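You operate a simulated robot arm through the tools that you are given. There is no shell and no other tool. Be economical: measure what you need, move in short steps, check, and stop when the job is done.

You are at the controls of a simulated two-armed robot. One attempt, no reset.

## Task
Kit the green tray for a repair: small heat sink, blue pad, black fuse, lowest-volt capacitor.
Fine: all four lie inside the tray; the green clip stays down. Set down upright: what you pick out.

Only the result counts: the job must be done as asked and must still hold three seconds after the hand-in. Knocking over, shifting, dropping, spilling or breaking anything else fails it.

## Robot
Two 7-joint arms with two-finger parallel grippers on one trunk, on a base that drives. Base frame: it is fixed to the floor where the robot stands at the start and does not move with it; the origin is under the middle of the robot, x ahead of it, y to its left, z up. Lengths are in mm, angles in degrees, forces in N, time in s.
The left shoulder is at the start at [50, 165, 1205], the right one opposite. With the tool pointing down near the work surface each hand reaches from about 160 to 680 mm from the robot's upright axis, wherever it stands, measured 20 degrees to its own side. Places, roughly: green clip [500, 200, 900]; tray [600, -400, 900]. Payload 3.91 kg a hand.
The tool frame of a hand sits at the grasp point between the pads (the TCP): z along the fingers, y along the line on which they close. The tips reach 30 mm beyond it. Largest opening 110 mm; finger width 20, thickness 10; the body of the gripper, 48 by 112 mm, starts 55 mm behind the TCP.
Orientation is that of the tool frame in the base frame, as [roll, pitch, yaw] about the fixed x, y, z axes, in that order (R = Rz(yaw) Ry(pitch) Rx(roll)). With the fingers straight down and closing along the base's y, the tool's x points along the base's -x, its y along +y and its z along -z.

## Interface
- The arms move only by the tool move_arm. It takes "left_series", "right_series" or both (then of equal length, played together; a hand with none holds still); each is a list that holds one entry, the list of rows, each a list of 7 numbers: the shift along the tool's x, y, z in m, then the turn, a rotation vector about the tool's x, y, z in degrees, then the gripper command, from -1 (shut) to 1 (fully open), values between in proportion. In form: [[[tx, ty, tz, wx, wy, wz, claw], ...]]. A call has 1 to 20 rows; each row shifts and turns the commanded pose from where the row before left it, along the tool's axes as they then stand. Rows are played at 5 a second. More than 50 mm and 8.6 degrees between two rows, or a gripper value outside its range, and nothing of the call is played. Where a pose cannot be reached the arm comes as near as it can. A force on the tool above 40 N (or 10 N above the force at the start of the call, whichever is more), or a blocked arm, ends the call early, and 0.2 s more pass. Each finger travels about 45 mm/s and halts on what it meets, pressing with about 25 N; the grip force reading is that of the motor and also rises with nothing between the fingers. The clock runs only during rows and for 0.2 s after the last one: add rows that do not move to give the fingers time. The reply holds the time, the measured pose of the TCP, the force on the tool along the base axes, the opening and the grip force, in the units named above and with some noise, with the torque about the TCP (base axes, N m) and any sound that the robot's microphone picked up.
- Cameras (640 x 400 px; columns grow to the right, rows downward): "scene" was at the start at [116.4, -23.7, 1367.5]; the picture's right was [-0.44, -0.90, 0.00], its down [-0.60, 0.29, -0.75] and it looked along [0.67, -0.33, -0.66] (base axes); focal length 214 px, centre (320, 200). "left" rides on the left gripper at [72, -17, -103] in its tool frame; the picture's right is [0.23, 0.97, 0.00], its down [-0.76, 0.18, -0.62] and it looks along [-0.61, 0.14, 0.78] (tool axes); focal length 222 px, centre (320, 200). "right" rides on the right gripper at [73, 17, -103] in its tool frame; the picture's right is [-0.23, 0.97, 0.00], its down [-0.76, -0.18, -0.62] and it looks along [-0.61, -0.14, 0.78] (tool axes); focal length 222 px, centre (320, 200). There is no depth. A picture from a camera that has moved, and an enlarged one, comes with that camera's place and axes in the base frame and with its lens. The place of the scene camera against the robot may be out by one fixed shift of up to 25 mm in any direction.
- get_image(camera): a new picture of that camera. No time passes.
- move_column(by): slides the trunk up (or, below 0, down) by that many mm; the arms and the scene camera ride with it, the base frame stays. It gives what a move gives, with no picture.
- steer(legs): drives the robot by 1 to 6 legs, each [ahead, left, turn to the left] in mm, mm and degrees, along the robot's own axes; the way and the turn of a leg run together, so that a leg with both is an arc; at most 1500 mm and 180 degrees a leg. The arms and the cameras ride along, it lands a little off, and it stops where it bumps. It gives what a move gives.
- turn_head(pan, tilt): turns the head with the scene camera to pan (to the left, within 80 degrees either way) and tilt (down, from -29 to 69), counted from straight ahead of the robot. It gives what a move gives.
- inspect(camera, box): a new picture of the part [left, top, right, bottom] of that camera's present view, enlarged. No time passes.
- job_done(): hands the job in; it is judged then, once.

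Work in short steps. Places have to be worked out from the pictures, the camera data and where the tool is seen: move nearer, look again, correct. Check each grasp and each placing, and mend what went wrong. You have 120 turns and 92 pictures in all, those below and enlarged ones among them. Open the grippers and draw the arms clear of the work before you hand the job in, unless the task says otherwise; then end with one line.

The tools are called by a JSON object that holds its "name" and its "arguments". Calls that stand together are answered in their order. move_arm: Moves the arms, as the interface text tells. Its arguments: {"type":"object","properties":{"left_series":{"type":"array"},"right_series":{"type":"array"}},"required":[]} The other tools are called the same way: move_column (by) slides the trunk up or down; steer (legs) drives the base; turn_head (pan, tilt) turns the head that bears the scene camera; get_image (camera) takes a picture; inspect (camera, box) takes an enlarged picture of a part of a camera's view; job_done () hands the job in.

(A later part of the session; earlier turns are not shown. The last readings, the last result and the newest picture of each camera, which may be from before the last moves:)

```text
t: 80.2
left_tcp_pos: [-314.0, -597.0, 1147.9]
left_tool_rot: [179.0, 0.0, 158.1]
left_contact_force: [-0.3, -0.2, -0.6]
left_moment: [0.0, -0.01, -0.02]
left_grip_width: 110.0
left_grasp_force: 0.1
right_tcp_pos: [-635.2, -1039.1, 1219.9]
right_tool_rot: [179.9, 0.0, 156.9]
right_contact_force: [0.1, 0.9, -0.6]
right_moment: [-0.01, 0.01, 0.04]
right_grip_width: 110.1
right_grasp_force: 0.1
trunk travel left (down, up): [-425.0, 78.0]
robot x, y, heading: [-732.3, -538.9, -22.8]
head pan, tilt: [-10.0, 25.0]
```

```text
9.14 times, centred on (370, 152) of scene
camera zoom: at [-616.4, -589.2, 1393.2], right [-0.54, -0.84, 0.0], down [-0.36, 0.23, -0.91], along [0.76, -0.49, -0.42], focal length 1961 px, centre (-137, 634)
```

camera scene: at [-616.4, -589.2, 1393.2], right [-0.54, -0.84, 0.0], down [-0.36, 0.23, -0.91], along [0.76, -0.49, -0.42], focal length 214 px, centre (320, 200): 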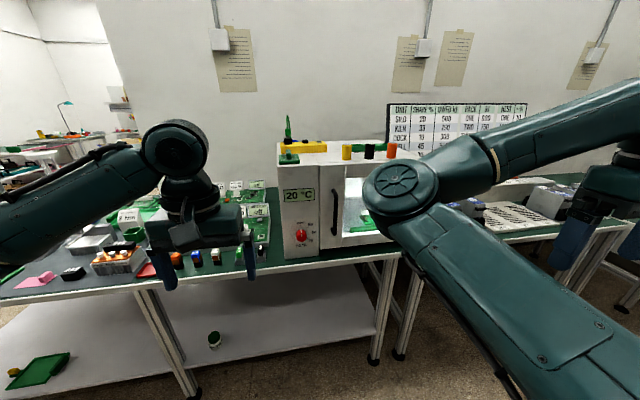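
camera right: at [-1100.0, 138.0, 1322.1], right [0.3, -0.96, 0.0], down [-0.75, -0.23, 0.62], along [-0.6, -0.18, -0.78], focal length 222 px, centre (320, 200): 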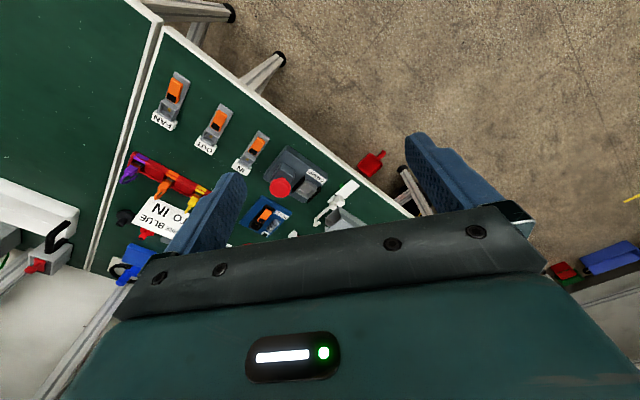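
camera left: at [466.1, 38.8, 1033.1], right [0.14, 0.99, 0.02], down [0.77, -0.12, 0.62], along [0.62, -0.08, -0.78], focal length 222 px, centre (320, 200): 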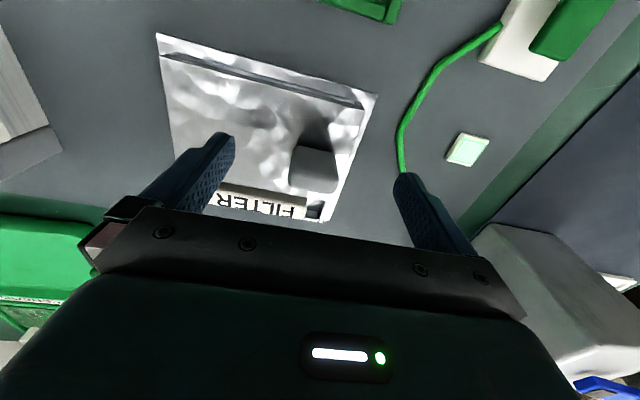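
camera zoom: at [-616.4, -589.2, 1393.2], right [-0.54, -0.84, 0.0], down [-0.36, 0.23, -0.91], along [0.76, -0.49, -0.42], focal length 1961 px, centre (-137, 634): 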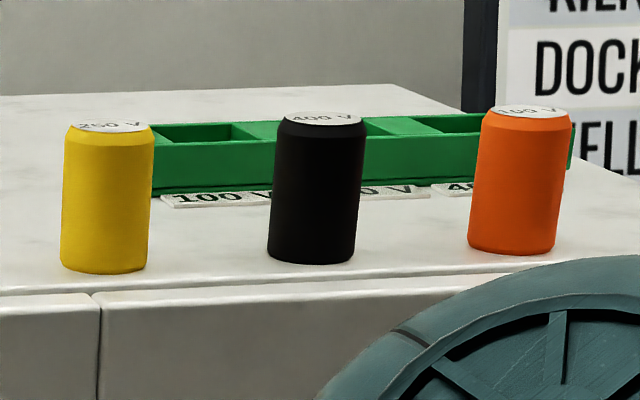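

The cylinders are the capacitors: yellow 250 V, black 400 V, orange apparently 100 V, which I'll verify closer. I'll set the hands to safe positions (left out to the left and back, right up and central), then drive so that the right hand faces the capacitors and the left hand the fuse.

{"name": "move_arm", "arguments": {"left_series": [[[0.02, 0.025, -0.01, 0, 0, 0, 1], [0.02, 0.025, -0.01, 0, 0, 0, 1], [0.02, 0.025, -0.01, 0, 0, 0, 1], [0.02, 0.025, 0, 0, 0, 0, 1], [0.02, 0.025, 0, 0, 0, 0, 1], [0, 0.025, 0, 0, 0, 0, 1], [0, 0, 0, 0, 0, 0, 1]]], "right_series": [[[0, 0.038, -0.02, 0, 0, 0, 1], [0, 0.038, -0.025, 0, 0, 0, 1], [0, 0.038, -0.025, 0, 0, 0, 1], [0, 0.038, -0.025, 0, 0, 0, 1], [0, 0.038, -0.025, 0, 0, 0, 1], [0, 0.038, -0.01, 0, 0, 0, 1], [0, 0, 0, 0, 0, 0, 1]]]}}

{"name": "steer", "arguments": {"legs": [[0, -185, 0.8], [370, 0, 0]]}}

{"name": "get_image", "arguments": {"camera": "right"}}

```text
t: 81.8
left_tcp_pos: [-352.3, -419.9, 1180.0]
left_tool_rot: [179.0, 0.0, 158.0]
left_contact_force: [-0.6, 0.1, 0.3]
left_moment: [-0.03, 0.01, 0.0]
left_grip_width: 110.2
left_grasp_force: 0.1
right_tcp_pos: [-651.4, -992.2, 1332.9]
right_tool_rot: [179.8, 0.1, 156.9]
right_contact_force: [-0.7, -0.2, -0.5]
right_moment: [0.0, -0.02, 0.02]
right_grip_width: 109.8
right_grasp_force: 0.0
right hand out of reach, approached as far as the arm can: row 2, 3, 4, 5, 6
trunk travel left (down, up): [-425.0, 78.0]
robot x, y, heading: [-734.0, -542.0, -22.8]
head pan, tilt: [-10.0, 25.0]
```

```text
t: 85.3
left_tcp_pos: [-84.8, -731.0, 1180.3]
left_tool_rot: [179.0, 0.1, 158.6]
left_contact_force: [0.6, -0.6, -1.4]
left_moment: [0.0, 0.01, -0.03]
left_grip_width: 109.9
left_grasp_force: 0.1
right_tcp_pos: [-378.0, -1305.7, 1333.6]
right_tool_rot: [180.0, 0.0, 157.3]
right_contact_force: [-0.1, -0.1, 0.6]
right_moment: [0.01, -0.01, 0.03]
right_grip_width: 110.0
right_grasp_force: 0.0
trunk travel left (down, up): [-425.0, 78.0]
robot x, y, heading: [-464.0, -852.5, -22.0]
head pan, tilt: [-10.0, 25.0]
```

```text
22 pictures are left
camera right: at [-438.8, -1262.5, 1435.6], right [0.58, 0.81, 0.0], down [0.63, -0.46, 0.62], along [0.51, -0.36, -0.78], focal length 222 px, centre (320, 200)
```

right: 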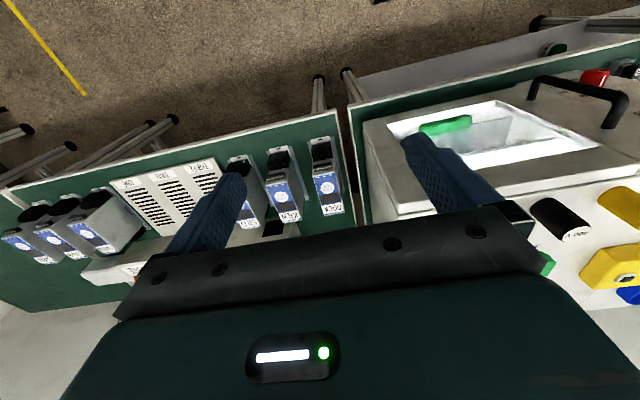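

Triangulating both views, the orange capacitor should be near (-128, -1197) with its middle at z≈1238. I'll move the right hand above it at z≈1335, partly closed so as not to touch the black one 80 mm away.

{"name": "move_arm", "arguments": {"right_series": [[[-0.0276, 0.0276, 0, 0, 0, -1, 0.2], [-0.0276, 0.0276, 0, 0, 0, 0, 0.2], [-0.0276, 0.0276, 0, 0, 0, 0, 0.2], [-0.0276, 0.0276, 0, 0, 0, 0, 0.2], [-0.0276, 0.0276, 0, 0, 0, 0, 0.2], [-0.0276, 0.0276, 0, 0, 0, 0, 0.2], [-0.0276, 0.0276, 0, 0, 0, 0, 0.2], [0, 0, 0, 0, 0, 0, 0.2]]]}}

{"name": "get_image", "arguments": {"camera": "right"}}

```text
t: 87.1
left_tcp_pos: [-85.6, -731.3, 1179.2]
left_tool_rot: [179.0, 0.1, 158.5]
left_contact_force: [0.0, -0.2, 0.3]
left_moment: [0.02, -0.01, -0.01]
left_grip_width: 110.1
left_grasp_force: 0.1
right_tcp_pos: [-235.4, -1347.0, 1315.2]
right_tool_rot: [179.8, 0.1, 158.6]
right_contact_force: [-0.8, 0.5, 0.2]
right_moment: [-0.02, -0.02, 0.01]
right_grip_width: 65.7
right_grasp_force: 0.1
right hand out of reach, approached as far as the arm can: row 1, 2, 3, 4, 5, 6, 7
trunk travel left (down, up): [-425.0, 78.0]
robot x, y, heading: [-462.5, -860.2, -21.7]
head pan, tilt: [-10.0, 25.0]
```

```text
21 pictures are left
camera right: at [-297.9, -1304.3, 1417.7], right [0.57, 0.82, 0.0], down [0.64, -0.45, 0.62], along [0.51, -0.35, -0.78], focal length 222 px, centre (320, 200)
```

right: 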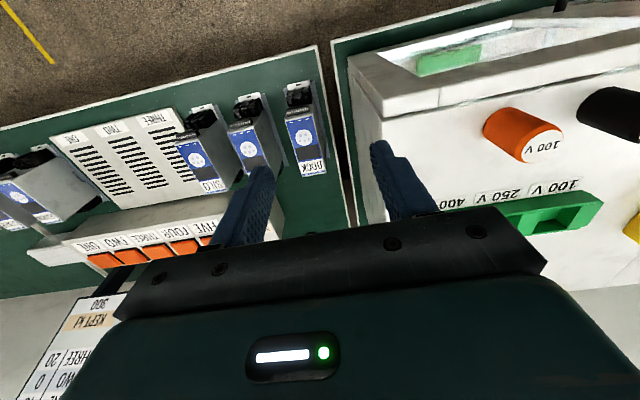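

The orange one is confirmed as 100 V. The arm is limited at this height, so I'll raise the trunk 75 mm and bring the hand relatively lower.

{"name": "move_column", "arguments": {"by": 75}}

{"name": "move_arm", "arguments": {"right_series": [[[0, 0, 0.03, 0, 0, 0, 0.2], [0, 0, 0.03, 0, 0, 0, 0.2], [0, 0, 0, 0, 0, 0, 0.2]]]}}

```text
t: 88.2
left_tcp_pos: [-84.0, -729.8, 1255.9]
left_tool_rot: [178.9, 0.2, 158.6]
left_contact_force: [-0.4, -0.6, 0.4]
left_moment: [0.04, -0.04, 0.0]
left_grip_width: 109.8
left_grasp_force: 0.1
right_tcp_pos: [-236.2, -1346.4, 1390.4]
right_tool_rot: [179.9, 0.0, 158.4]
right_contact_force: [-0.1, -0.1, -1.0]
right_moment: [-0.02, 0.0, -0.01]
right_grip_width: 66.1
right_grasp_force: 0.2
trunk travel left (down, up): [-500.0, 3.0]
robot x, y, heading: [-462.4, -853.8, -21.9]
head pan, tilt: [-10.0, 25.0]
```

```text
t: 89.0
left_tcp_pos: [-85.2, -730.0, 1255.8]
left_tool_rot: [179.0, 0.1, 158.5]
left_contact_force: [-0.2, 0.6, -1.0]
left_moment: [0.0, 0.04, -0.03]
left_grip_width: 110.2
left_grasp_force: 0.0
right_tcp_pos: [-239.1, -1355.7, 1331.5]
right_tool_rot: [179.8, 0.1, 158.4]
right_contact_force: [0.4, -0.3, -0.6]
right_moment: [0.0, -0.03, 0.0]
right_grip_width: 66.1
right_grasp_force: 0.0
right hand out of reach, approached as far as the arm can: row 1
trunk travel left (down, up): [-500.0, 3.0]
robot x, y, heading: [-462.4, -856.4, -22.0]
head pan, tilt: [-10.0, 25.0]
```

Now I'll step laterally (left) and see whether it follows.

{"name": "move_arm", "arguments": {"right_series": [[[0, 0.03, 0, 0, 0, 0, 0.2], [0, 0.03, 0, 0, 0, 0, 0.2], [-0.01, 0.03, 0, 0, 0, 0, 0.2], [-0.01, 0.03, 0, 0, 0, 0, 0.2], [0, 0, 0, 0, 0, 0, 0.2]]]}}

```text
t: 90.2
left_tcp_pos: [-84.7, -729.4, 1255.6]
left_tool_rot: [179.0, 0.1, 158.6]
left_contact_force: [-0.3, 0.2, 0.7]
left_moment: [0.02, 0.0, 0.02]
left_grip_width: 109.6
left_grasp_force: 0.1
right_tcp_pos: [-228.0, -1356.2, 1334.7]
right_tool_rot: [179.8, 0.0, 158.4]
right_contact_force: [-0.5, 0.4, -0.7]
right_moment: [-0.01, -0.02, 0.0]
right_grip_width: 65.9
right_grasp_force: 0.0
right hand out of reach, approached as far as the arm can: row 1, 2, 3, 4
trunk travel left (down, up): [-500.0, 3.0]
robot x, y, heading: [-464.6, -853.8, -22.0]
head pan, tilt: [-10.0, 25.0]
```

The arm can't come inward at this height, so I'll shift the base instead: 186 mm left and 36 mm ahead.

{"name": "steer", "arguments": {"legs": [[36, 186, 0]]}}

{"name": "get_image", "arguments": {"camera": "right"}}

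```text
t: 91.7
left_tcp_pos: [19.2, -569.2, 1255.0]
left_tool_rot: [178.9, 0.1, 158.5]
left_contact_force: [0.5, 0.6, -0.5]
left_moment: [-0.01, 0.03, -0.03]
left_grip_width: 109.7
left_grasp_force: 0.0
right_tcp_pos: [-124.7, -1197.3, 1335.3]
right_tool_rot: [179.8, 0.0, 158.3]
right_contact_force: [-0.5, 0.2, 0.0]
right_moment: [0.01, 0.0, 0.02]
right_grip_width: 66.3
right_grasp_force: 0.1
trunk travel left (down, up): [-500.0, 3.0]
robot x, y, heading: [-359.9, -695.3, -22.1]
head pan, tilt: [-10.0, 25.0]
```

```text
20 pictures are left
camera right: at [-186.8, -1154.5, 1437.6], right [0.57, 0.82, 0.0], down [0.64, -0.45, 0.62], along [0.51, -0.35, -0.78], focal length 222 px, centre (320, 200)
```

right: 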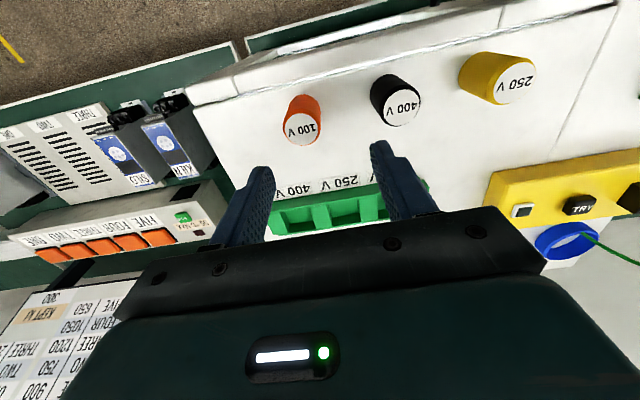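

The two views put the capacitor top at (-138, -1205, 1256). I'll shift the hand over it, descend to z≈1240, and grip.

{"name": "move_arm", "arguments": {"right_series": [[[0.005, -0.006, 0.01, 0, 0, 0, 0.2], [0.005, -0.0065, 0.02, 0, 0, 0, 0.2], [0, 0, 0.025, 0, 0, 0, 0.2], [0, 0, 0.02, 0, 0, 0, 0.2], [0, 0, 0.02, 0, 0, 0, 0.2], [0, 0, 0, 0, 0, 0, 0.2]]]}}

{"name": "get_image", "arguments": {"camera": "right"}}

```text
t: 93.1
left_tcp_pos: [17.9, -569.0, 1255.7]
left_tool_rot: [179.0, 0.1, 158.5]
left_contact_force: [-0.1, -0.3, -0.7]
left_moment: [-0.02, -0.01, -0.04]
left_grip_width: 110.1
left_grasp_force: 0.1
right_tcp_pos: [-137.1, -1204.3, 1241.4]
right_tool_rot: [179.9, 0.0, 158.1]
right_contact_force: [0.1, -0.1, 0.0]
right_moment: [0.02, 0.03, 0.02]
right_grip_width: 66.0
right_grasp_force: 0.1
trunk travel left (down, up): [-500.0, 3.0]
robot x, y, heading: [-359.4, -694.2, -22.0]
head pan, tilt: [-10.0, 25.0]
```

```text
19 pictures are left
camera right: at [-198.8, -1162.3, 1343.3], right [0.57, 0.82, 0.0], down [0.64, -0.45, 0.62], along [0.51, -0.35, -0.78], focal length 222 px, centre (320, 200)
```

right: 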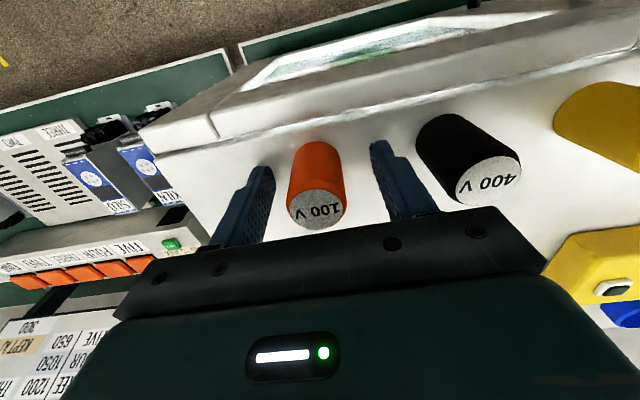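

Well centred. Now I'll grip and lift 80 mm.

{"name": "move_arm", "arguments": {"right_series": [[[0, 0, 0, 0, 0, 0, -0.3], [0, 0, 0, 0, 0, 0, -0.8], [0, 0, 0, 0, 0, 0, -1], [0, 0, 0, 0, 0, 0, -1], [0, 0, -0.005, 0, 0, 0, -1], [0, 0, -0.02, 0, 0, 0, -1], [0, 0, -0.03, 0, 0, 0, -1], [0, 0, -0.03, 0, 0, 0, -1], [0, 0, 0, 0, 0, 0, -1]]]}}

```text
t: 95.1
left_tcp_pos: [18.1, -569.9, 1255.7]
left_tool_rot: [179.0, 0.1, 158.6]
left_contact_force: [-0.4, 0.0, 0.1]
left_moment: [0.01, 0.03, -0.03]
left_grip_width: 110.0
left_grasp_force: 0.1
right_tcp_pos: [-138.5, -1205.1, 1325.9]
right_tool_rot: [179.9, 0.0, 158.3]
right_contact_force: [0.7, 0.9, 0.5]
right_moment: [-0.03, -0.03, 0.01]
right_grip_width: 30.7
right_grasp_force: 24.7
trunk travel left (down, up): [-500.0, 3.0]
robot x, y, heading: [-361.5, -693.5, -22.4]
head pan, tilt: [-10.0, 25.0]
```

The capacitor is held (30.7 mm). Next, the fuse with the left hand: I'll bring it above (30, -755) at z≈1040 and look.

{"name": "move_arm", "arguments": {"left_series": [[[-0.0125, -0.027, 0.036, 0, 0, 0, 0.4], [-0.0125, -0.027, 0.036, 0, 0, 0, 0.4], [-0.0125, -0.027, 0.036, 0, 0, 0, 0.4], [-0.0125, -0.027, 0.036, 0, 0, 0, 0.4], [-0.0125, -0.027, 0.036, 0, 0, 0, 0.4], [-0.0125, -0.027, 0.036, 0, 0, 0, 0.4], [0, 0, 0, 0, 0, 0, 0.4]]]}}

{"name": "get_image", "arguments": {"camera": "left"}}

```text
t: 96.7
left_tcp_pos: [30.0, -746.1, 1037.6]
left_tool_rot: [179.0, 0.2, 158.5]
left_contact_force: [-0.2, 0.6, 0.9]
left_moment: [0.0, -0.04, 0.01]
left_grip_width: 77.0
left_grasp_force: 0.1
right_tcp_pos: [-137.4, -1204.3, 1324.9]
right_tool_rot: [180.0, -0.1, 158.3]
right_contact_force: [-0.2, 0.2, -1.3]
right_moment: [0.02, 0.02, 0.01]
right_grip_width: 30.7
right_grasp_force: 24.9
trunk travel left (down, up): [-500.0, 3.0]
robot x, y, heading: [-359.0, -694.1, -22.3]
head pan, tilt: [-10.0, 25.0]
```

```text
18 pictures are left
camera left: at [-45.7, -736.6, 1140.4], right [0.15, 0.99, 0.02], down [0.77, -0.12, 0.63], along [0.62, -0.08, -0.78], focal length 222 px, centre (320, 200)
```

left: 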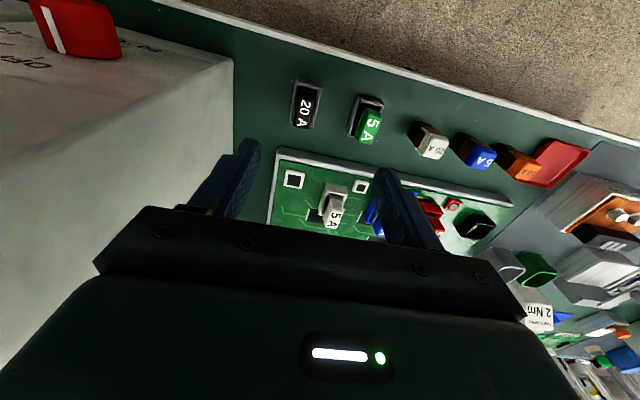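

The fuse looks to be at (25, -761), top z≈885. I'll shift 16 mm right, descend to z≈950, and inspect.

{"name": "move_arm", "arguments": {"left_series": [[[0, -0.008, 0.02, 0, 0, 0, 0.2], [0, -0.008, 0.03, 0, 0, 0, 0.0], [0, 0, 0.035, 0, 0, 0, 0.0], [0, 0, 0, 0, 0, 0, 0.0]]]}}

{"name": "inspect", "arguments": {"camera": "left", "box": [200, 60, 440, 210]}}

```text
t: 97.7
left_tcp_pos: [26.5, -759.9, 951.7]
left_tool_rot: [179.0, 0.1, 158.5]
left_contact_force: [0.3, -0.2, -0.2]
left_moment: [0.02, 0.01, -0.01]
left_grip_width: 54.8
left_grasp_force: 0.2
right_tcp_pos: [-138.4, -1205.3, 1325.8]
right_tool_rot: [179.8, 0.1, 158.3]
right_contact_force: [-0.1, -0.1, -0.4]
right_moment: [-0.01, 0.0, 0.0]
right_grip_width: 30.6
right_grasp_force: 25.2
trunk travel left (down, up): [-500.0, 3.0]
robot x, y, heading: [-362.8, -693.4, -22.2]
head pan, tilt: [-10.0, 25.0]
```

```text
2.67 times, centred on (320, 135) of left
camera zoom: at [-49.0, -750.0, 1055.4], right [0.15, 0.99, 0.02], down [0.77, -0.12, 0.63], along [0.62, -0.08, -0.78], focal length 592 px, centre (320, 373)
```

zoom: 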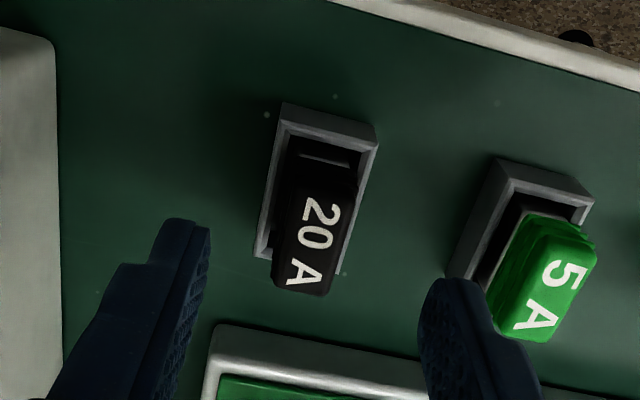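

The fuse is centred between the fingers. I'll descend to z≈907, close, and check.

{"name": "move_arm", "arguments": {"left_series": [[[0, 0, 0.015, 0, 0, 0, 0], [0, 0, 0.015, 0, 0, 0, 0], [0, 0, 0.014, 0, 0, 0, 0], [0, 0, 0, 0, 0, 0, -0.5], [0, 0, 0, 0, 0, 0, -1], [0, 0, 0, 0, 0, 0, -1], [0, 0, 0, 0, 0, 0, -1], [0, 0, 0, 0, 0, 0, -1]]]}}

{"name": "inspect", "arguments": {"camera": "left", "box": [200, 60, 440, 210]}}

```text
t: 99.5
left_tcp_pos: [25.9, -758.4, 907.2]
left_tool_rot: [179.0, 0.1, 158.6]
left_contact_force: [0.2, -1.2, 0.1]
left_moment: [-0.05, 0.01, -0.06]
left_grip_width: 16.7
left_grasp_force: 25.1
right_tcp_pos: [-139.1, -1205.8, 1324.9]
right_tool_rot: [179.8, 0.1, 158.4]
right_contact_force: [0.8, 0.4, -0.8]
right_moment: [0.03, -0.02, -0.01]
right_grip_width: 30.8
right_grasp_force: 24.8
trunk travel left (down, up): [-500.0, 3.0]
robot x, y, heading: [-359.8, -693.0, -22.1]
head pan, tilt: [-10.0, 25.0]
```

```text
2.67 times, centred on (320, 135) of left
camera zoom: at [-49.2, -748.8, 1011.1], right [0.15, 0.99, 0.02], down [0.77, -0.12, 0.63], along [0.62, -0.08, -0.78], focal length 592 px, centre (320, 373)
```

zoom: 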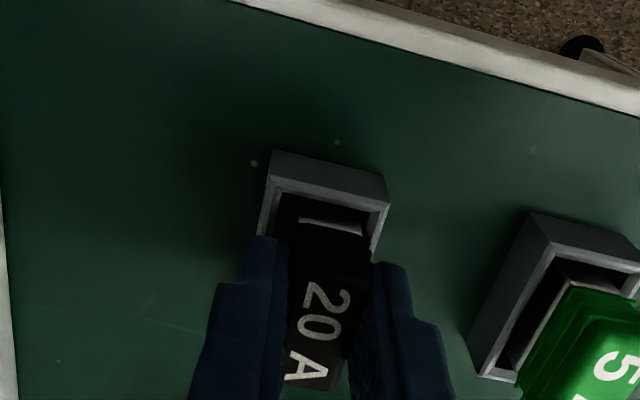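

Gripped at 16.7 mm. I'll pull it straight up slowly, watching for the holder to lift along.

{"name": "move_arm", "arguments": {"left_series": [[[0, 0, -0.004, 0, 0, 0, -1], [0, 0, -0.006, 0, 0, 0, -1], [0, 0, -0.01, 0, 0, 0, -1], [0, 0, -0.01, 0, 0, 0, -1], [0, 0, -0.015, 0, 0, 0, -1], [0, 0, -0.015, 0, 0, 0, -1], [0, 0, 0, 0, 0, 0, -1]]]}}

{"name": "inspect", "arguments": {"camera": "left", "box": [200, 60, 440, 210]}}

```text
t: 101.1
left_tcp_pos: [24.5, -758.7, 967.5]
left_tool_rot: [179.0, 0.2, 158.5]
left_contact_force: [-1.7, 0.7, 0.4]
left_moment: [0.01, 0.0, 0.01]
left_grip_width: 17.1
left_grasp_force: 24.7
right_tcp_pos: [-138.3, -1205.6, 1326.4]
right_tool_rot: [179.7, 0.0, 158.3]
right_contact_force: [0.5, 0.9, -0.6]
right_moment: [-0.02, -0.01, 0.02]
right_grip_width: 30.8
right_grasp_force: 24.9
trunk travel left (down, up): [-500.0, 3.0]
robot x, y, heading: [-362.6, -693.4, -21.8]
head pan, tilt: [-10.0, 25.0]
```

```text
2.67 times, centred on (320, 135) of left
camera zoom: at [-50.1, -749.0, 1070.3], right [0.15, 0.99, 0.02], down [0.77, -0.12, 0.63], along [0.62, -0.08, -0.78], focal length 592 px, centre (320, 373)
```

zoom: 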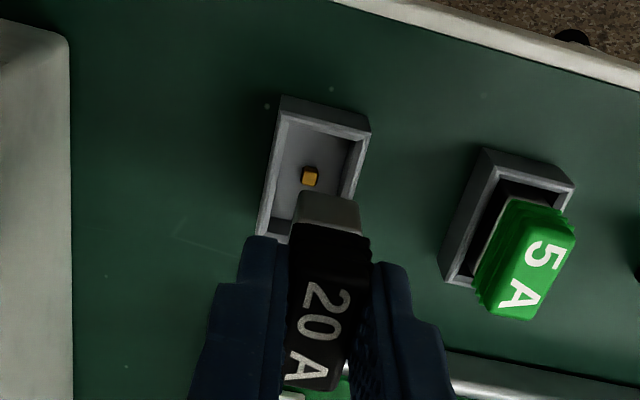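

The fuse is out and its holder stayed in place. I'll raise the left hand, back off from the cabinet, lower the trunk, and drive over toward the tray.

{"name": "move_arm", "arguments": {"left_series": [[[0, 0, -0.045, 0, 0, 0, -1], [0, 0, -0.045, 0, 0, 0, -1], [0, 0, -0.045, 0, 0, 0, -1], [0.01, 0.02, -0.04, 0, 0, 0, -1], [0.02, 0.03, -0.03, 0, 0, 0, -1], [0.02, 0.03, -0.03, 0, 0, 0, -1], [0, 0, 0, 0, 0, 0, -1]]]}}

{"name": "steer", "arguments": {"legs": [[-220, 0, 0], [0, 740, 0.5]]}}

{"name": "move_column", "arguments": {"by": -60}}

```text
t: 102.7
left_tcp_pos: [6.0, -671.9, 1204.3]
left_tool_rot: [179.0, 0.2, 158.5]
left_contact_force: [0.2, -0.3, 0.5]
left_moment: [-0.01, 0.0, -0.01]
left_grip_width: 16.5
left_grasp_force: 25.1
right_tcp_pos: [-137.8, -1205.2, 1324.7]
right_tool_rot: [179.8, 0.1, 158.4]
right_contact_force: [-0.1, -0.3, -1.4]
right_moment: [-0.01, -0.02, 0.02]
right_grip_width: 30.9
right_grasp_force: 24.9
trunk travel left (down, up): [-500.0, 3.0]
robot x, y, heading: [-359.9, -693.9, -21.9]
head pan, tilt: [-10.0, 25.0]
```

```text
t: 108.0
left_tcp_pos: [69.9, 103.6, 1202.9]
left_tool_rot: [179.0, 0.1, 159.9]
left_contact_force: [0.6, 0.4, -1.1]
left_moment: [-0.04, 0.01, -0.01]
left_grip_width: 16.9
left_grasp_force: 25.2
right_tcp_pos: [-61.9, -432.0, 1325.3]
right_tool_rot: [179.9, 0.0, 159.5]
right_contact_force: [0.2, 0.4, -0.7]
right_moment: [-0.04, 0.0, -0.04]
right_grip_width: 30.9
right_grasp_force: 24.7
trunk travel left (down, up): [-500.0, 3.0]
robot x, y, heading: [-291.9, 73.3, -20.8]
head pan, tilt: [-10.0, 25.0]
```

```text
t: 109.0
left_tcp_pos: [70.2, 105.1, 1143.3]
left_tool_rot: [179.0, 0.1, 159.9]
left_contact_force: [-0.5, 0.0, -0.8]
left_moment: [0.01, -0.01, 0.02]
left_grip_width: 16.9
left_grasp_force: 25.0
right_tcp_pos: [-63.0, -431.5, 1264.1]
right_tool_rot: [179.8, 0.1, 159.6]
right_contact_force: [0.4, 1.0, -0.6]
right_moment: [-0.02, 0.01, -0.01]
right_grip_width: 30.8
right_grasp_force: 24.7
trunk travel left (down, up): [-440.0, 63.0]
robot x, y, heading: [-296.2, 72.1, -20.8]
head pan, tilt: [-10.0, 25.0]
```

I'm at n≈-300, with the tray ahead. I'll drive forward 340 mm and take a scene view.

{"name": "steer", "arguments": {"legs": [[340, 0, -1]]}}

{"name": "turn_head", "arguments": {"pan": -8, "tilt": 42}}

{"name": "get_image", "arguments": {"camera": "scene"}}

```text
t: 111.2
left_tcp_pos: [367.2, -15.3, 1143.9]
left_tool_rot: [178.9, 0.3, 159.0]
left_contact_force: [-1.0, 0.6, 0.3]
left_moment: [-0.01, -0.01, 0.0]
left_grip_width: 16.9
left_grasp_force: 24.9
right_tcp_pos: [228.4, -550.0, 1264.6]
right_tool_rot: [179.8, 0.0, 158.9]
right_contact_force: [-0.4, 0.1, 0.5]
right_moment: [-0.03, 0.0, 0.01]
right_grip_width: 30.9
right_grasp_force: 25.3
trunk travel left (down, up): [-440.0, 63.0]
robot x, y, heading: [-2.0, -40.2, -21.4]
head pan, tilt: [-10.0, 25.0]
stopped in leg 1: the robot was blocked; the commanded pose is now the measured one
```

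```text
t: 112.0
left_tcp_pos: [369.4, -16.6, 1142.7]
left_tool_rot: [179.1, 0.1, 159.1]
left_contact_force: [-0.5, 0.0, -0.7]
left_moment: [0.02, 0.01, 0.0]
left_grip_width: 16.8
left_grasp_force: 24.9
right_tcp_pos: [227.8, -550.2, 1263.5]
right_tool_rot: [179.7, -0.1, 158.9]
right_contact_force: [-0.3, 0.6, -1.0]
right_moment: [-0.02, 0.0, 0.01]
right_grip_width: 31.0
right_grasp_force: 24.7
trunk travel left (down, up): [-440.0, 63.0]
robot x, y, heading: [3.3, -41.4, -21.4]
head pan, tilt: [-8.0, 42.0]
```

```text
14 pictures are left
camera scene: at [113.5, -80.5, 1382.0], right [-0.49, -0.87, 0.0], down [-0.58, 0.33, -0.74], along [0.65, -0.37, -0.67], focal length 214 px, centre (320, 200)
```

scene: 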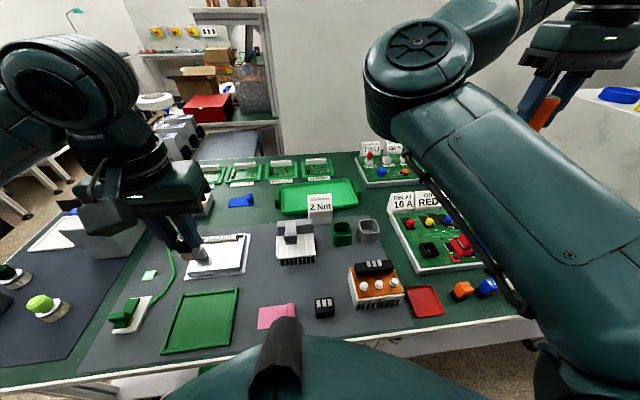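

The base is blocked at n≈15, too far for a straight-ahead vertical reach. The arm reaches further sideways, so I'll back off slightly, shift right, and turn left about 66° so that the right arm faces the tray.

{"name": "steer", "arguments": {"legs": [[-60, -130, 0], [0, 0, 66]]}}

{"name": "get_image", "arguments": {"camera": "right"}}

```text
t: 116.2
left_tcp_pos: [33.7, 202.3, 1142.8]
left_tool_rot: [179.0, 0.1, -136.5]
left_contact_force: [-0.9, -0.4, -0.7]
left_moment: [-0.01, 0.01, 0.02]
left_grip_width: 16.8
left_grasp_force: 24.7
right_tcp_pos: [455.8, -154.4, 1265.4]
right_tool_rot: [179.9, -0.1, -136.8]
right_contact_force: [0.4, -0.3, 0.2]
right_moment: [0.0, -0.01, -0.02]
right_grip_width: 30.8
right_grasp_force: 25.2
trunk travel left (down, up): [-440.0, 63.0]
robot x, y, heading: [-101.7, -140.3, 43.0]
head pan, tilt: [-8.0, 42.0]
```

```text
13 pictures are left
camera right: at [391.3, -192.4, 1366.7], right [-0.5, 0.87, 0.0], down [0.68, 0.39, 0.62], along [0.54, 0.31, -0.78], focal length 222 px, centre (320, 200)
```

right: 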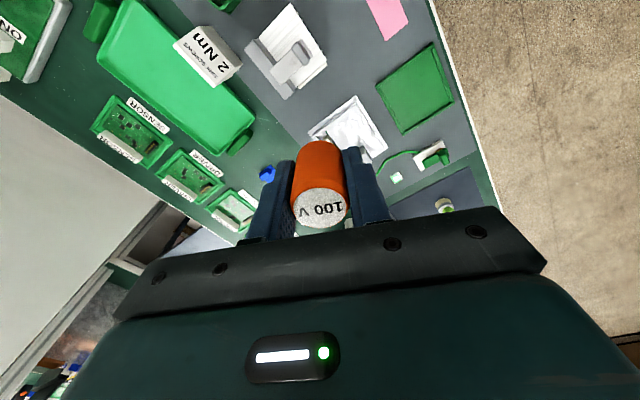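

The hand camera gives the tray: centre about (632, -390), long axis along (-0.28, -0.96), about 260×150 mm. I'll move the base 50 mm closer and bring the capacitor above the tray's far-right part, target (591, -477).

{"name": "steer", "arguments": {"legs": [[22, -45, 0]]}}

{"name": "move_arm", "arguments": {"right_series": [[[0.0203, -0.0404, 0.015, 0, 0, 0, -1], [0.0203, -0.0404, 0.015, 0, 0, 0, -1], [0.0203, -0.0404, 0.015, 0, 0, 0, -1], [0.0203, -0.0404, 0.015, 0, 0, 0, -1], [0.0203, -0.0404, 0.015, 0, 0, 0, -1], [0.0203, -0.0404, 0.015, 0, 0, 0, -1], [0.0203, -0.0404, 0.015, 0, 0, 0, -1], [0, 0, 0.03, 0, 0, 0, -1], [0, 0, 0.03, 0, 0, 0, -1], [0, 0, 0, 0, 0, 0, -1]]]}}

```text
t: 117.1
left_tcp_pos: [81.3, 183.8, 1143.0]
left_tool_rot: [178.9, 0.2, -136.6]
left_contact_force: [1.4, 0.2, 0.0]
left_moment: [0.05, 0.06, -0.01]
left_grip_width: 16.6
left_grasp_force: 25.1
right_tcp_pos: [503.1, -173.4, 1264.4]
right_tool_rot: [179.7, -0.1, -136.9]
right_contact_force: [0.7, 0.2, -0.5]
right_moment: [-0.01, 0.05, 0.02]
right_grip_width: 30.5
right_grasp_force: 25.1
trunk travel left (down, up): [-440.0, 63.0]
robot x, y, heading: [-52.4, -157.6, 42.6]
head pan, tilt: [-8.0, 42.0]
```

```text
t: 119.3
left_tcp_pos: [80.2, 184.9, 1143.3]
left_tool_rot: [178.9, 0.1, -136.7]
left_contact_force: [-0.7, -0.3, -0.2]
left_moment: [-0.01, 0.02, -0.04]
left_grip_width: 16.6
left_grasp_force: 25.5
right_tcp_pos: [592.1, -478.4, 1099.1]
right_tool_rot: [179.9, 0.1, -136.8]
right_contact_force: [-0.2, -0.1, -0.2]
right_moment: [-0.01, 0.0, 0.01]
right_grip_width: 30.6
right_grasp_force: 24.9
trunk travel left (down, up): [-440.0, 63.0]
robot x, y, heading: [-56.0, -154.9, 42.9]
head pan, tilt: [-8.0, 42.0]
```

Reached (592, -478, 1099). I'll check the view before descending.

{"name": "get_image", "arguments": {"camera": "right"}}

```text
12 pictures are left
camera right: at [528.3, -516.3, 1201.7], right [-0.5, 0.87, 0.0], down [0.68, 0.39, 0.62], along [0.54, 0.31, -0.78], focal length 222 px, centre (320, 200)
```

right: 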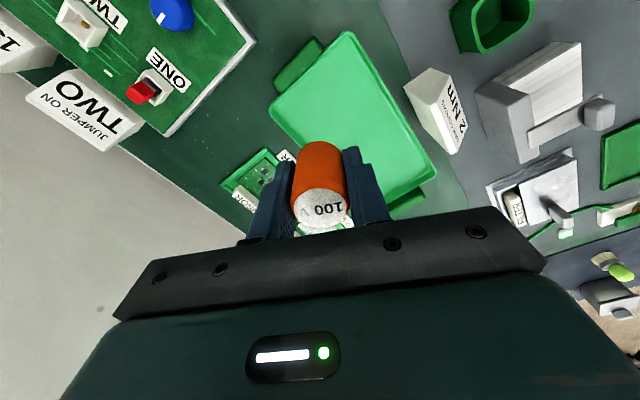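

The projected landing point lies well within the tray, about 37 mm from the right end and mid-depth. Descending.

{"name": "move_arm", "arguments": {"right_series": [[[0, 0, 0.04, 0, 0, 0, -1], [0, 0, 0.04, 0, 0, 0, -1], [0, 0, 0.04, 0, 0, 0, -1], [0, 0, 0.04, 0, 0, 0, -1], [0, 0, 0.025, 0, 0, 0, -1], [0, 0, 0, 0, 0, 0, -1]]]}}

{"name": "move_arm", "arguments": {"right_series": [[[0, 0, 0.003, 0, 0, 0, -1], [0, 0, 0.003, 0, 0, 0, -1], [0, 0, 0.003, 0, 0, 0, -1], [0, 0, 0, 0, 0, 0, -1]]]}}

```text
t: 120.7
left_tcp_pos: [80.3, 184.4, 1143.7]
left_tool_rot: [178.9, 0.2, -136.6]
left_contact_force: [-1.4, -0.9, -0.8]
left_moment: [0.0, -0.02, 0.01]
left_grip_width: 16.8
left_grasp_force: 24.9
right_tcp_pos: [589.6, -479.0, 912.7]
right_tool_rot: [179.8, 0.0, -136.9]
right_contact_force: [-0.5, 0.3, -0.4]
right_moment: [-0.04, 0.02, -0.01]
right_grip_width: 30.8
right_grasp_force: 25.4
trunk travel left (down, up): [-440.0, 63.0]
robot x, y, heading: [-53.0, -159.4, 42.7]
head pan, tilt: [-8.0, 42.0]
```

```text
t: 121.7
left_tcp_pos: [80.1, 184.3, 1144.3]
left_tool_rot: [179.0, 0.1, -136.6]
left_contact_force: [-0.5, 0.1, -0.5]
left_moment: [-0.01, 0.02, 0.0]
left_grip_width: 16.6
left_grasp_force: 24.7
right_tcp_pos: [590.5, -476.8, 905.5]
right_tool_rot: [179.8, -0.1, -136.8]
right_contact_force: [0.3, 0.6, -0.7]
right_moment: [-0.01, -0.03, 0.0]
right_grip_width: 30.7
right_grasp_force: 24.4
trunk travel left (down, up): [-440.0, 63.0]
robot x, y, heading: [-52.3, -158.3, 42.8]
head pan, tilt: [-8.0, 42.0]
```

No contact yet. I'll continue in 2 mm steps until I feel the floor.

{"name": "move_arm", "arguments": {"right_series": [[[0, 0, 0.002, 0, 0, 0, -1], [0, 0, 0.002, 0, 0, 0, -1], [0, 0, 0.002, 0, 0, 0, -1], [0, 0, 0, 0, 0, 0, -1]]]}}

{"name": "move_arm", "arguments": {"right_series": [[[0, 0, 0.002, 0, 0, 0, -1], [0, 0, 0.001, 0, 0, 0, -1], [0, 0, 0, 0, 0, 0, -1]]]}}

```text
t: 122.7
left_tcp_pos: [81.2, 184.7, 1142.8]
left_tool_rot: [179.0, 0.1, -136.5]
left_contact_force: [-0.3, 1.1, -0.7]
left_moment: [0.02, -0.02, 0.02]
left_grip_width: 16.8
left_grasp_force: 24.9
right_tcp_pos: [589.8, -475.6, 898.5]
right_tool_rot: [179.8, 0.0, -136.8]
right_contact_force: [0.1, -0.3, -0.3]
right_moment: [-0.02, -0.02, 0.01]
right_grip_width: 30.4
right_grasp_force: 24.9
trunk travel left (down, up): [-440.0, 63.0]
robot x, y, heading: [-55.3, -157.4, 42.6]
head pan, tilt: [-8.0, 42.0]
```

```text
t: 123.5
left_tcp_pos: [80.8, 183.7, 1142.4]
left_tool_rot: [179.0, 0.2, -136.6]
left_contact_force: [-0.5, -0.4, -0.9]
left_moment: [0.01, 0.04, -0.01]
left_grip_width: 16.9
left_grasp_force: 24.9
right_tcp_pos: [589.9, -477.1, 895.4]
right_tool_rot: [179.8, -0.2, -136.8]
right_contact_force: [0.5, 0.2, -0.1]
right_moment: [0.02, -0.03, 0.02]
right_grip_width: 30.9
right_grasp_force: 25.3
trunk travel left (down, up): [-440.0, 63.0]
robot x, y, heading: [-52.8, -156.9, 42.9]
head pan, tilt: [-8.0, 42.0]
```

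Still free, so I'll go on by 1.5 mm steps.

{"name": "move_arm", "arguments": {"right_series": [[[0, 0, 0.0015, 0, 0, 0, -1], [0, 0, 0.0015, 0, 0, 0, -1], [0, 0, 0.001, 0, 0, 0, -1], [0, 0, 0, 0, 0, 0, -1]]]}}

{"name": "inspect", "arguments": {"camera": "right", "box": [220, 60, 420, 240]}}

```text
t: 124.5
left_tcp_pos: [80.2, 183.9, 1142.8]
left_tool_rot: [178.9, 0.1, -136.6]
left_contact_force: [0.0, -0.1, -1.1]
left_moment: [-0.01, -0.01, -0.01]
left_grip_width: 16.9
left_grasp_force: 25.5
right_tcp_pos: [591.8, -476.9, 891.4]
right_tool_rot: [179.8, 0.0, -136.9]
right_contact_force: [0.4, 0.2, -0.7]
right_moment: [0.01, -0.01, -0.02]
right_grip_width: 30.5
right_grasp_force: 24.9
trunk travel left (down, up): [-440.0, 63.0]
robot x, y, heading: [-56.8, -158.5, 42.5]
head pan, tilt: [-8.0, 42.0]
```

```text
2.22 times, centred on (320, 150) of right
camera zoom: at [526.1, -513.5, 993.5], right [-0.5, 0.87, 0.0], down [0.68, 0.39, 0.62], along [0.54, 0.31, -0.78], focal length 494 px, centre (320, 311)
```

zoom: 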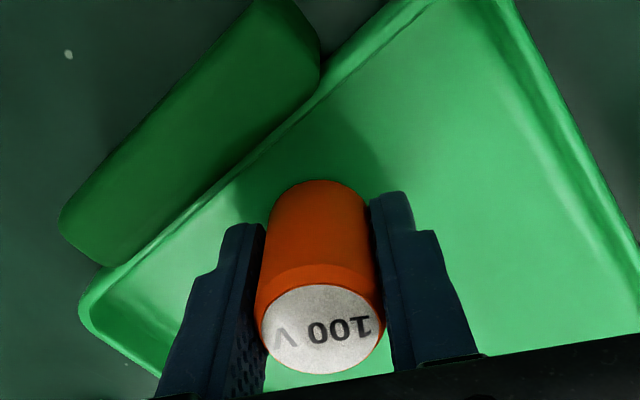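

It is inside the tray and near the floor. A few more 1 mm steps, then contact.

{"name": "move_arm", "arguments": {"right_series": [[[0, 0, 0.001, 0, 0, 0, -1], [0, 0, 0.001, 0, 0, 0, -1], [0, 0, 0.001, 0, 0, 0, -1], [0, 0, 0, 0, 0, 0, -1]]]}}

```text
t: 125.5
left_tcp_pos: [79.0, 184.9, 1143.4]
left_tool_rot: [179.0, 0.1, -136.6]
left_contact_force: [0.1, -0.1, 0.1]
left_moment: [0.0, -0.02, 0.01]
left_grip_width: 16.9
left_grasp_force: 25.4
right_tcp_pos: [590.7, -475.8, 889.4]
right_tool_rot: [179.8, -0.1, -136.7]
right_contact_force: [-0.1, 0.4, -1.3]
right_moment: [-0.02, -0.01, 0.01]
right_grip_width: 30.8
right_grasp_force: 25.5
trunk travel left (down, up): [-440.0, 63.0]
robot x, y, heading: [-54.2, -158.2, 42.9]
head pan, tilt: [-8.0, 42.0]
```

{"name": "move_arm", "arguments": {"right_series": [[[0, 0, 0.001, 0, 0, 0, -1], [0, 0, 0.001, 0, 0, 0, -1], [0, 0, 0.001, 0, 0, 0, -1], [0, 0, 0, 0, 0, 0, -1]]]}}

```text
t: 126.5
left_tcp_pos: [78.3, 184.2, 1143.1]
left_tool_rot: [179.1, 0.1, -136.6]
left_contact_force: [0.2, -0.7, 0.5]
left_moment: [0.0, 0.03, 0.0]
left_grip_width: 16.7
left_grasp_force: 25.0
right_tcp_pos: [590.1, -475.9, 888.0]
right_tool_rot: [179.8, 0.1, -136.8]
right_contact_force: [-1.6, 1.5, 12.3]
right_moment: [0.1, 0.06, 0.02]
right_grip_width: 30.9
right_grasp_force: 24.8
trunk travel left (down, up): [-440.0, 63.0]
robot x, y, heading: [-54.2, -156.1, 42.6]
head pan, tilt: [-8.0, 42.0]
```

Contact: 12 N at z=888. I'll release gently with a small opening, and lift away.

{"name": "move_arm", "arguments": {"right_series": [[[0, 0, -0.001, 0, 0, 0, -0.7], [0, 0, 0, 0, 0, 0, -0.2], [0, 0, 0, 0, 0, 0, 0.1], [0, 0, 0, 0, 0, 0, 0.1], [0, 0, -0.02, 0, 0, 0, 0.1], [0, 0, -0.04, 0, 0, 0, 0.1], [0, 0, -0.045, 0, 0, 0, 0.1], [0, 0, -0.045, 0, 0, 0, 0.1], [0, 0, 0, 0, 0, 0, 0.1]]]}}

{"name": "inspect", "arguments": {"camera": "right", "box": [170, 0, 490, 200]}}

```text
t: 128.5
left_tcp_pos: [80.5, 183.7, 1143.6]
left_tool_rot: [179.1, 0.1, -136.6]
left_contact_force: [-0.1, -0.2, -1.1]
left_moment: [-0.01, -0.04, -0.01]
left_grip_width: 16.7
left_grasp_force: 24.8
right_tcp_pos: [591.1, -478.7, 1039.9]
right_tool_rot: [179.8, 0.0, -136.8]
right_contact_force: [0.4, 1.5, 0.2]
right_moment: [0.0, 0.01, 0.02]
right_grip_width: 60.6
right_grasp_force: 0.0
trunk travel left (down, up): [-440.0, 63.0]
robot x, y, heading: [-56.7, -157.6, 42.7]
head pan, tilt: [-8.0, 42.0]
```

```text
2.00 times, centred on (330, 100) of right
camera zoom: at [525.9, -515.8, 1142.0], right [-0.5, 0.87, 0.0], down [0.68, 0.39, 0.62], along [0.54, 0.31, -0.78], focal length 444 px, centre (300, 400)
```

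zoom: 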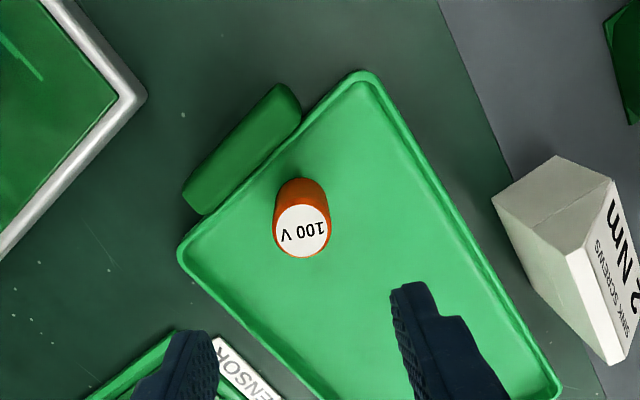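

The capacitor stands upright in the tray. The right arm faces this area, so I'll fetch the blue pad next, driving 300 mm along the table with the right hand at z≈1040.

{"name": "steer", "arguments": {"legs": [[269, 131, 0]]}}

{"name": "get_image", "arguments": {"camera": "right"}}

```text
t: 130.6
left_tcp_pos: [185.7, 461.5, 1144.3]
left_tool_rot: [178.9, 0.1, -136.7]
left_contact_force: [-0.1, 0.6, -0.8]
left_moment: [-0.02, 0.03, 0.01]
left_grip_width: 16.9
left_grasp_force: 25.6
right_tcp_pos: [696.7, -197.5, 1039.5]
right_tool_rot: [179.8, -0.1, -136.7]
right_contact_force: [-0.1, -0.2, -0.8]
right_moment: [-0.04, -0.06, -0.02]
right_grip_width: 60.7
right_grasp_force: 0.1
trunk travel left (down, up): [-440.0, 63.0]
robot x, y, heading: [52.9, 119.4, 42.9]
head pan, tilt: [-8.0, 42.0]
```

```text
9 pictures are left
camera right: at [632.5, -236.2, 1141.7], right [-0.5, 0.86, 0.0], down [0.68, 0.39, 0.62], along [0.54, 0.31, -0.78], focal length 222 px, centre (320, 200)
```

right: 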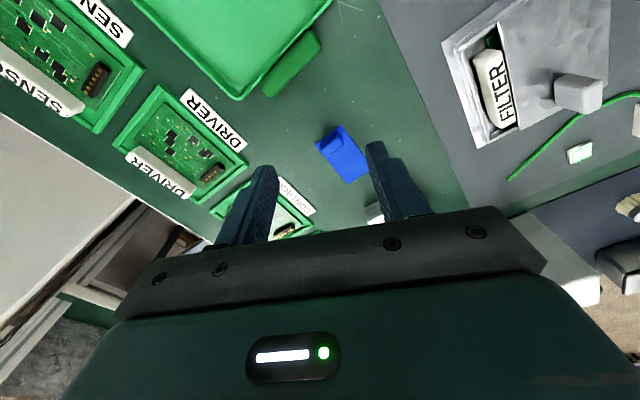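

The pad's tab is at about (725, -166), with the pad running from it toward +y. I'll move above the tab, turn the hand 27° so that the fingers close across the tab along the table's depth, descend to z≈950, and look.

{"name": "move_arm", "arguments": {"right_series": [[[-0.021, 0.002, 0.01, 0, 0, -6.75, 0.1], [-0.021, 0.002, 0.01, 0, 0, -6.75, 0.1], [0, 0, 0.02, 0, 0, -6.75, 0.1], [0, 0, 0.02, 0, 0, -6.75, 0.1], [0, 0, 0.03, 0, 0, 0, 0.1], [0, 0, 0, 0, 0, 0, 0.1]]]}}

{"name": "get_image", "arguments": {"camera": "right"}}

```text
t: 132.0
left_tcp_pos: [184.6, 463.1, 1143.1]
left_tool_rot: [179.0, 0.1, -136.6]
left_contact_force: [-1.3, 0.2, 0.4]
left_moment: [0.0, 0.01, 0.01]
left_grip_width: 16.8
left_grasp_force: 25.2
right_tcp_pos: [722.2, -166.7, 948.1]
right_tool_rot: [179.8, -0.1, -109.7]
right_contact_force: [0.7, -0.2, 0.5]
right_moment: [0.0, 0.01, -0.04]
right_grip_width: 60.8
right_grasp_force: 0.1
trunk travel left (down, up): [-440.0, 63.0]
robot x, y, heading: [50.4, 122.1, 42.9]
head pan, tilt: [-8.0, 42.0]
```

```text
8 pictures are left
camera right: at [682.5, -228.4, 1050.5], right [-0.84, 0.54, 0.0], down [0.43, 0.66, 0.62], along [0.34, 0.53, -0.78], focal length 222 px, centre (320, 200)
```

right: 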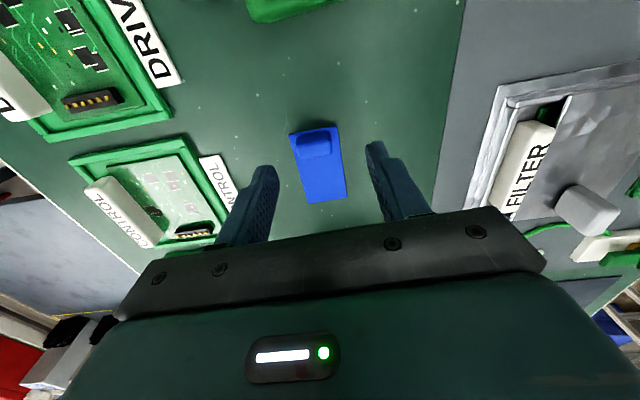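

The tab is at about (730, -161). I'll correct by 8 mm and 5 mm, descend to z≈893, and close on it.

{"name": "move_arm", "arguments": {"right_series": [[[-0.008, -0.005, 0.015, 0, 0, 0, 0.1], [0, 0, 0.02, 0, 0, 0, 0.1], [0, 0, 0.02, 0, 0, 0, 0.1], [0, 0, 0, 0, 0, 0, -0.3], [0, 0, 0, 0, 0, 0, -0.7], [0, 0, 0, 0, 0, 0, -1], [0, 0, 0, 0, 0, 0, -1], [0, 0, 0, 0, 0, 0, -1]]]}}

```text
t: 133.8
left_tcp_pos: [185.9, 462.1, 1143.7]
left_tool_rot: [178.9, 0.1, -136.7]
left_contact_force: [-0.8, 0.8, -0.4]
left_moment: [0.02, 0.06, 0.01]
left_grip_width: 16.9
left_grasp_force: 24.9
right_tcp_pos: [729.8, -158.2, 894.8]
right_tool_rot: [179.9, 0.0, -109.7]
right_contact_force: [-0.4, 0.3, 0.5]
right_moment: [0.0, -0.03, -0.01]
right_grip_width: 30.9
right_grasp_force: 25.3
trunk travel left (down, up): [-440.0, 63.0]
robot x, y, heading: [49.6, 122.7, 43.1]
head pan, tilt: [-8.0, 42.0]
```

The tab is gripped. I'll lift 110 mm, then drive back along the table toward the tray.

{"name": "move_arm", "arguments": {"right_series": [[[0, 0, -0.01, 0, 0, 0, -1], [0, 0, -0.03, 0, 0, 0, -1], [0, 0, -0.035, 0, 0, 0, -1], [0, 0, -0.035, 0, 0, 0, -1], [0, 0, 0, 0, 0, 0, -1]]]}}

{"name": "steer", "arguments": {"legs": [[-252, -130, 0]]}}

{"name": "get_image", "arguments": {"camera": "right"}}

```text
t: 135.0
left_tcp_pos: [186.5, 462.0, 1142.6]
left_tool_rot: [179.0, 0.0, -136.6]
left_contact_force: [-0.3, -0.8, 0.3]
left_moment: [-0.01, 0.01, 0.0]
left_grip_width: 16.7
left_grasp_force: 25.2
right_tcp_pos: [730.4, -159.4, 1003.9]
right_tool_rot: [179.7, 0.0, -109.7]
right_contact_force: [0.3, -0.2, -0.4]
right_moment: [-0.01, 0.0, 0.0]
right_grip_width: 30.9
right_grasp_force: 25.1
trunk travel left (down, up): [-440.0, 63.0]
robot x, y, heading: [50.1, 124.0, 42.6]
head pan, tilt: [-8.0, 42.0]
```

```text
t: 136.9
left_tcp_pos: [93.6, 198.0, 1142.4]
left_tool_rot: [179.0, 0.0, -136.5]
left_contact_force: [0.1, -1.1, -0.2]
left_moment: [0.03, -0.01, -0.02]
left_grip_width: 16.5
left_grasp_force: 24.8
right_tcp_pos: [639.4, -422.3, 1002.2]
right_tool_rot: [179.7, 0.1, -109.5]
right_contact_force: [0.6, -0.4, -0.1]
right_moment: [0.03, 0.02, 0.0]
right_grip_width: 30.5
right_grasp_force: 24.9
trunk travel left (down, up): [-440.0, 63.0]
robot x, y, heading: [-39.3, -145.1, 42.8]
head pan, tilt: [-8.0, 42.0]
```

```text
7 pictures are left
camera right: at [599.2, -485.1, 1105.4], right [-0.84, 0.54, 0.0], down [0.42, 0.66, 0.62], along [0.33, 0.53, -0.78], focal length 222 px, centre (320, 200)
```

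right: 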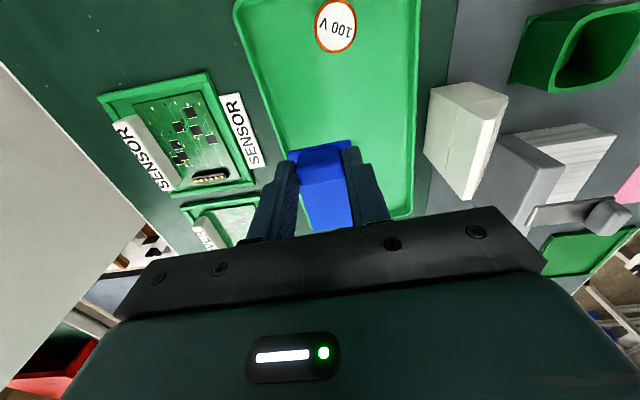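

The pad is over the tray, tab about 56 mm from the back edge, with room. I'll descend to z≈910, then feel for the floor.

{"name": "move_arm", "arguments": {"right_series": [[[0, 0, 0.03, 0, 0, 0, -1], [0, 0, 0.03, 0, 0, 0, -1], [0, 0, 0.03, 0, 0, 0, -1], [0, 0, 0.003, 0, 0, 0, -1], [0, 0, 0.002, 0, 0, 0, -1], [0, 0, 0, 0, 0, 0, -1]]]}}

{"name": "move_arm", "arguments": {"right_series": [[[0, 0, 0.002, 0, 0, 0, -1], [0, 0, 0.002, 0, 0, 0, -1], [0, 0, 0.001, 0, 0, 0, -1], [0, 0, 0, 0, 0, 0, -1]]]}}

```text
t: 138.3
left_tcp_pos: [94.1, 199.0, 1143.6]
left_tool_rot: [179.0, 0.0, -136.4]
left_contact_force: [-0.1, 0.2, -0.3]
left_moment: [0.03, -0.02, 0.0]
left_grip_width: 16.7
left_grasp_force: 24.9
right_tcp_pos: [639.7, -421.2, 909.2]
right_tool_rot: [179.8, 0.0, -109.5]
right_contact_force: [-0.7, 0.2, 0.5]
right_moment: [0.0, -0.01, -0.02]
right_grip_width: 30.7
right_grasp_force: 24.2
trunk travel left (down, up): [-440.0, 63.0]
robot x, y, heading: [-41.7, -143.3, 43.0]
head pan, tilt: [-8.0, 42.0]
```

```text
t: 139.3
left_tcp_pos: [93.1, 197.5, 1143.4]
left_tool_rot: [179.0, 0.1, -136.4]
left_contact_force: [0.5, 0.6, 0.1]
left_moment: [0.0, -0.05, -0.02]
left_grip_width: 16.8
left_grasp_force: 25.0
right_tcp_pos: [638.6, -421.6, 903.6]
right_tool_rot: [179.8, 0.1, -109.4]
right_contact_force: [-0.6, 0.6, -1.1]
right_moment: [-0.01, -0.01, -0.02]
right_grip_width: 30.3
right_grasp_force: 24.8
trunk travel left (down, up): [-440.0, 63.0]
robot x, y, heading: [-41.9, -141.6, 42.8]
head pan, tilt: [-8.0, 42.0]
```

{"name": "move_arm", "arguments": {"right_series": [[[0, 0, 0.0015, 0, 0, 0, -1], [0, 0, 0.0015, 0, 0, 0, -1], [0, 0, 0.001, 0, 0, 0, -1], [0, 0, 0, 0, 0, 0, -1]]]}}

```text
t: 140.3
left_tcp_pos: [92.9, 197.9, 1143.3]
left_tool_rot: [179.0, 0.1, -136.4]
left_contact_force: [0.5, -0.4, -0.4]
left_moment: [0.02, 0.0, 0.0]
left_grip_width: 16.7
left_grasp_force: 25.3
right_tcp_pos: [639.3, -420.8, 899.1]
right_tool_rot: [179.8, 0.1, -109.6]
right_contact_force: [-0.3, 0.1, 0.1]
right_moment: [0.04, 0.01, 0.01]
right_grip_width: 30.6
right_grasp_force: 24.9
trunk travel left (down, up): [-440.0, 63.0]
robot x, y, heading: [-39.9, -144.5, 43.0]
head pan, tilt: [-8.0, 42.0]
```

Still no contact at 899. I'll step 1 mm at a time a bit further.

{"name": "move_arm", "arguments": {"right_series": [[[0, 0, 0.001, 0, 0, 0, -1], [0, 0, 0.001, 0, 0, 0, -1], [0, 0, 0.001, 0, 0, 0, -1], [0, 0, 0, 0, 0, 0, -1]]]}}

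```text
t: 141.3
left_tcp_pos: [92.0, 197.7, 1143.6]
left_tool_rot: [179.1, 0.2, -136.4]
left_contact_force: [-0.4, -0.7, 0.3]
left_moment: [0.05, -0.01, -0.01]
left_grip_width: 16.7
left_grasp_force: 25.2
right_tcp_pos: [639.3, -421.0, 898.0]
right_tool_rot: [-179.9, 0.0, -109.5]
right_contact_force: [4.7, -2.1, 19.9]
right_moment: [0.25, -0.19, -0.11]
right_grip_width: 30.6
right_grasp_force: 25.1
trunk travel left (down, up): [-440.0, 63.0]
robot x, y, heading: [-41.6, -145.1, 43.2]
head pan, tilt: [-8.0, 42.0]
```

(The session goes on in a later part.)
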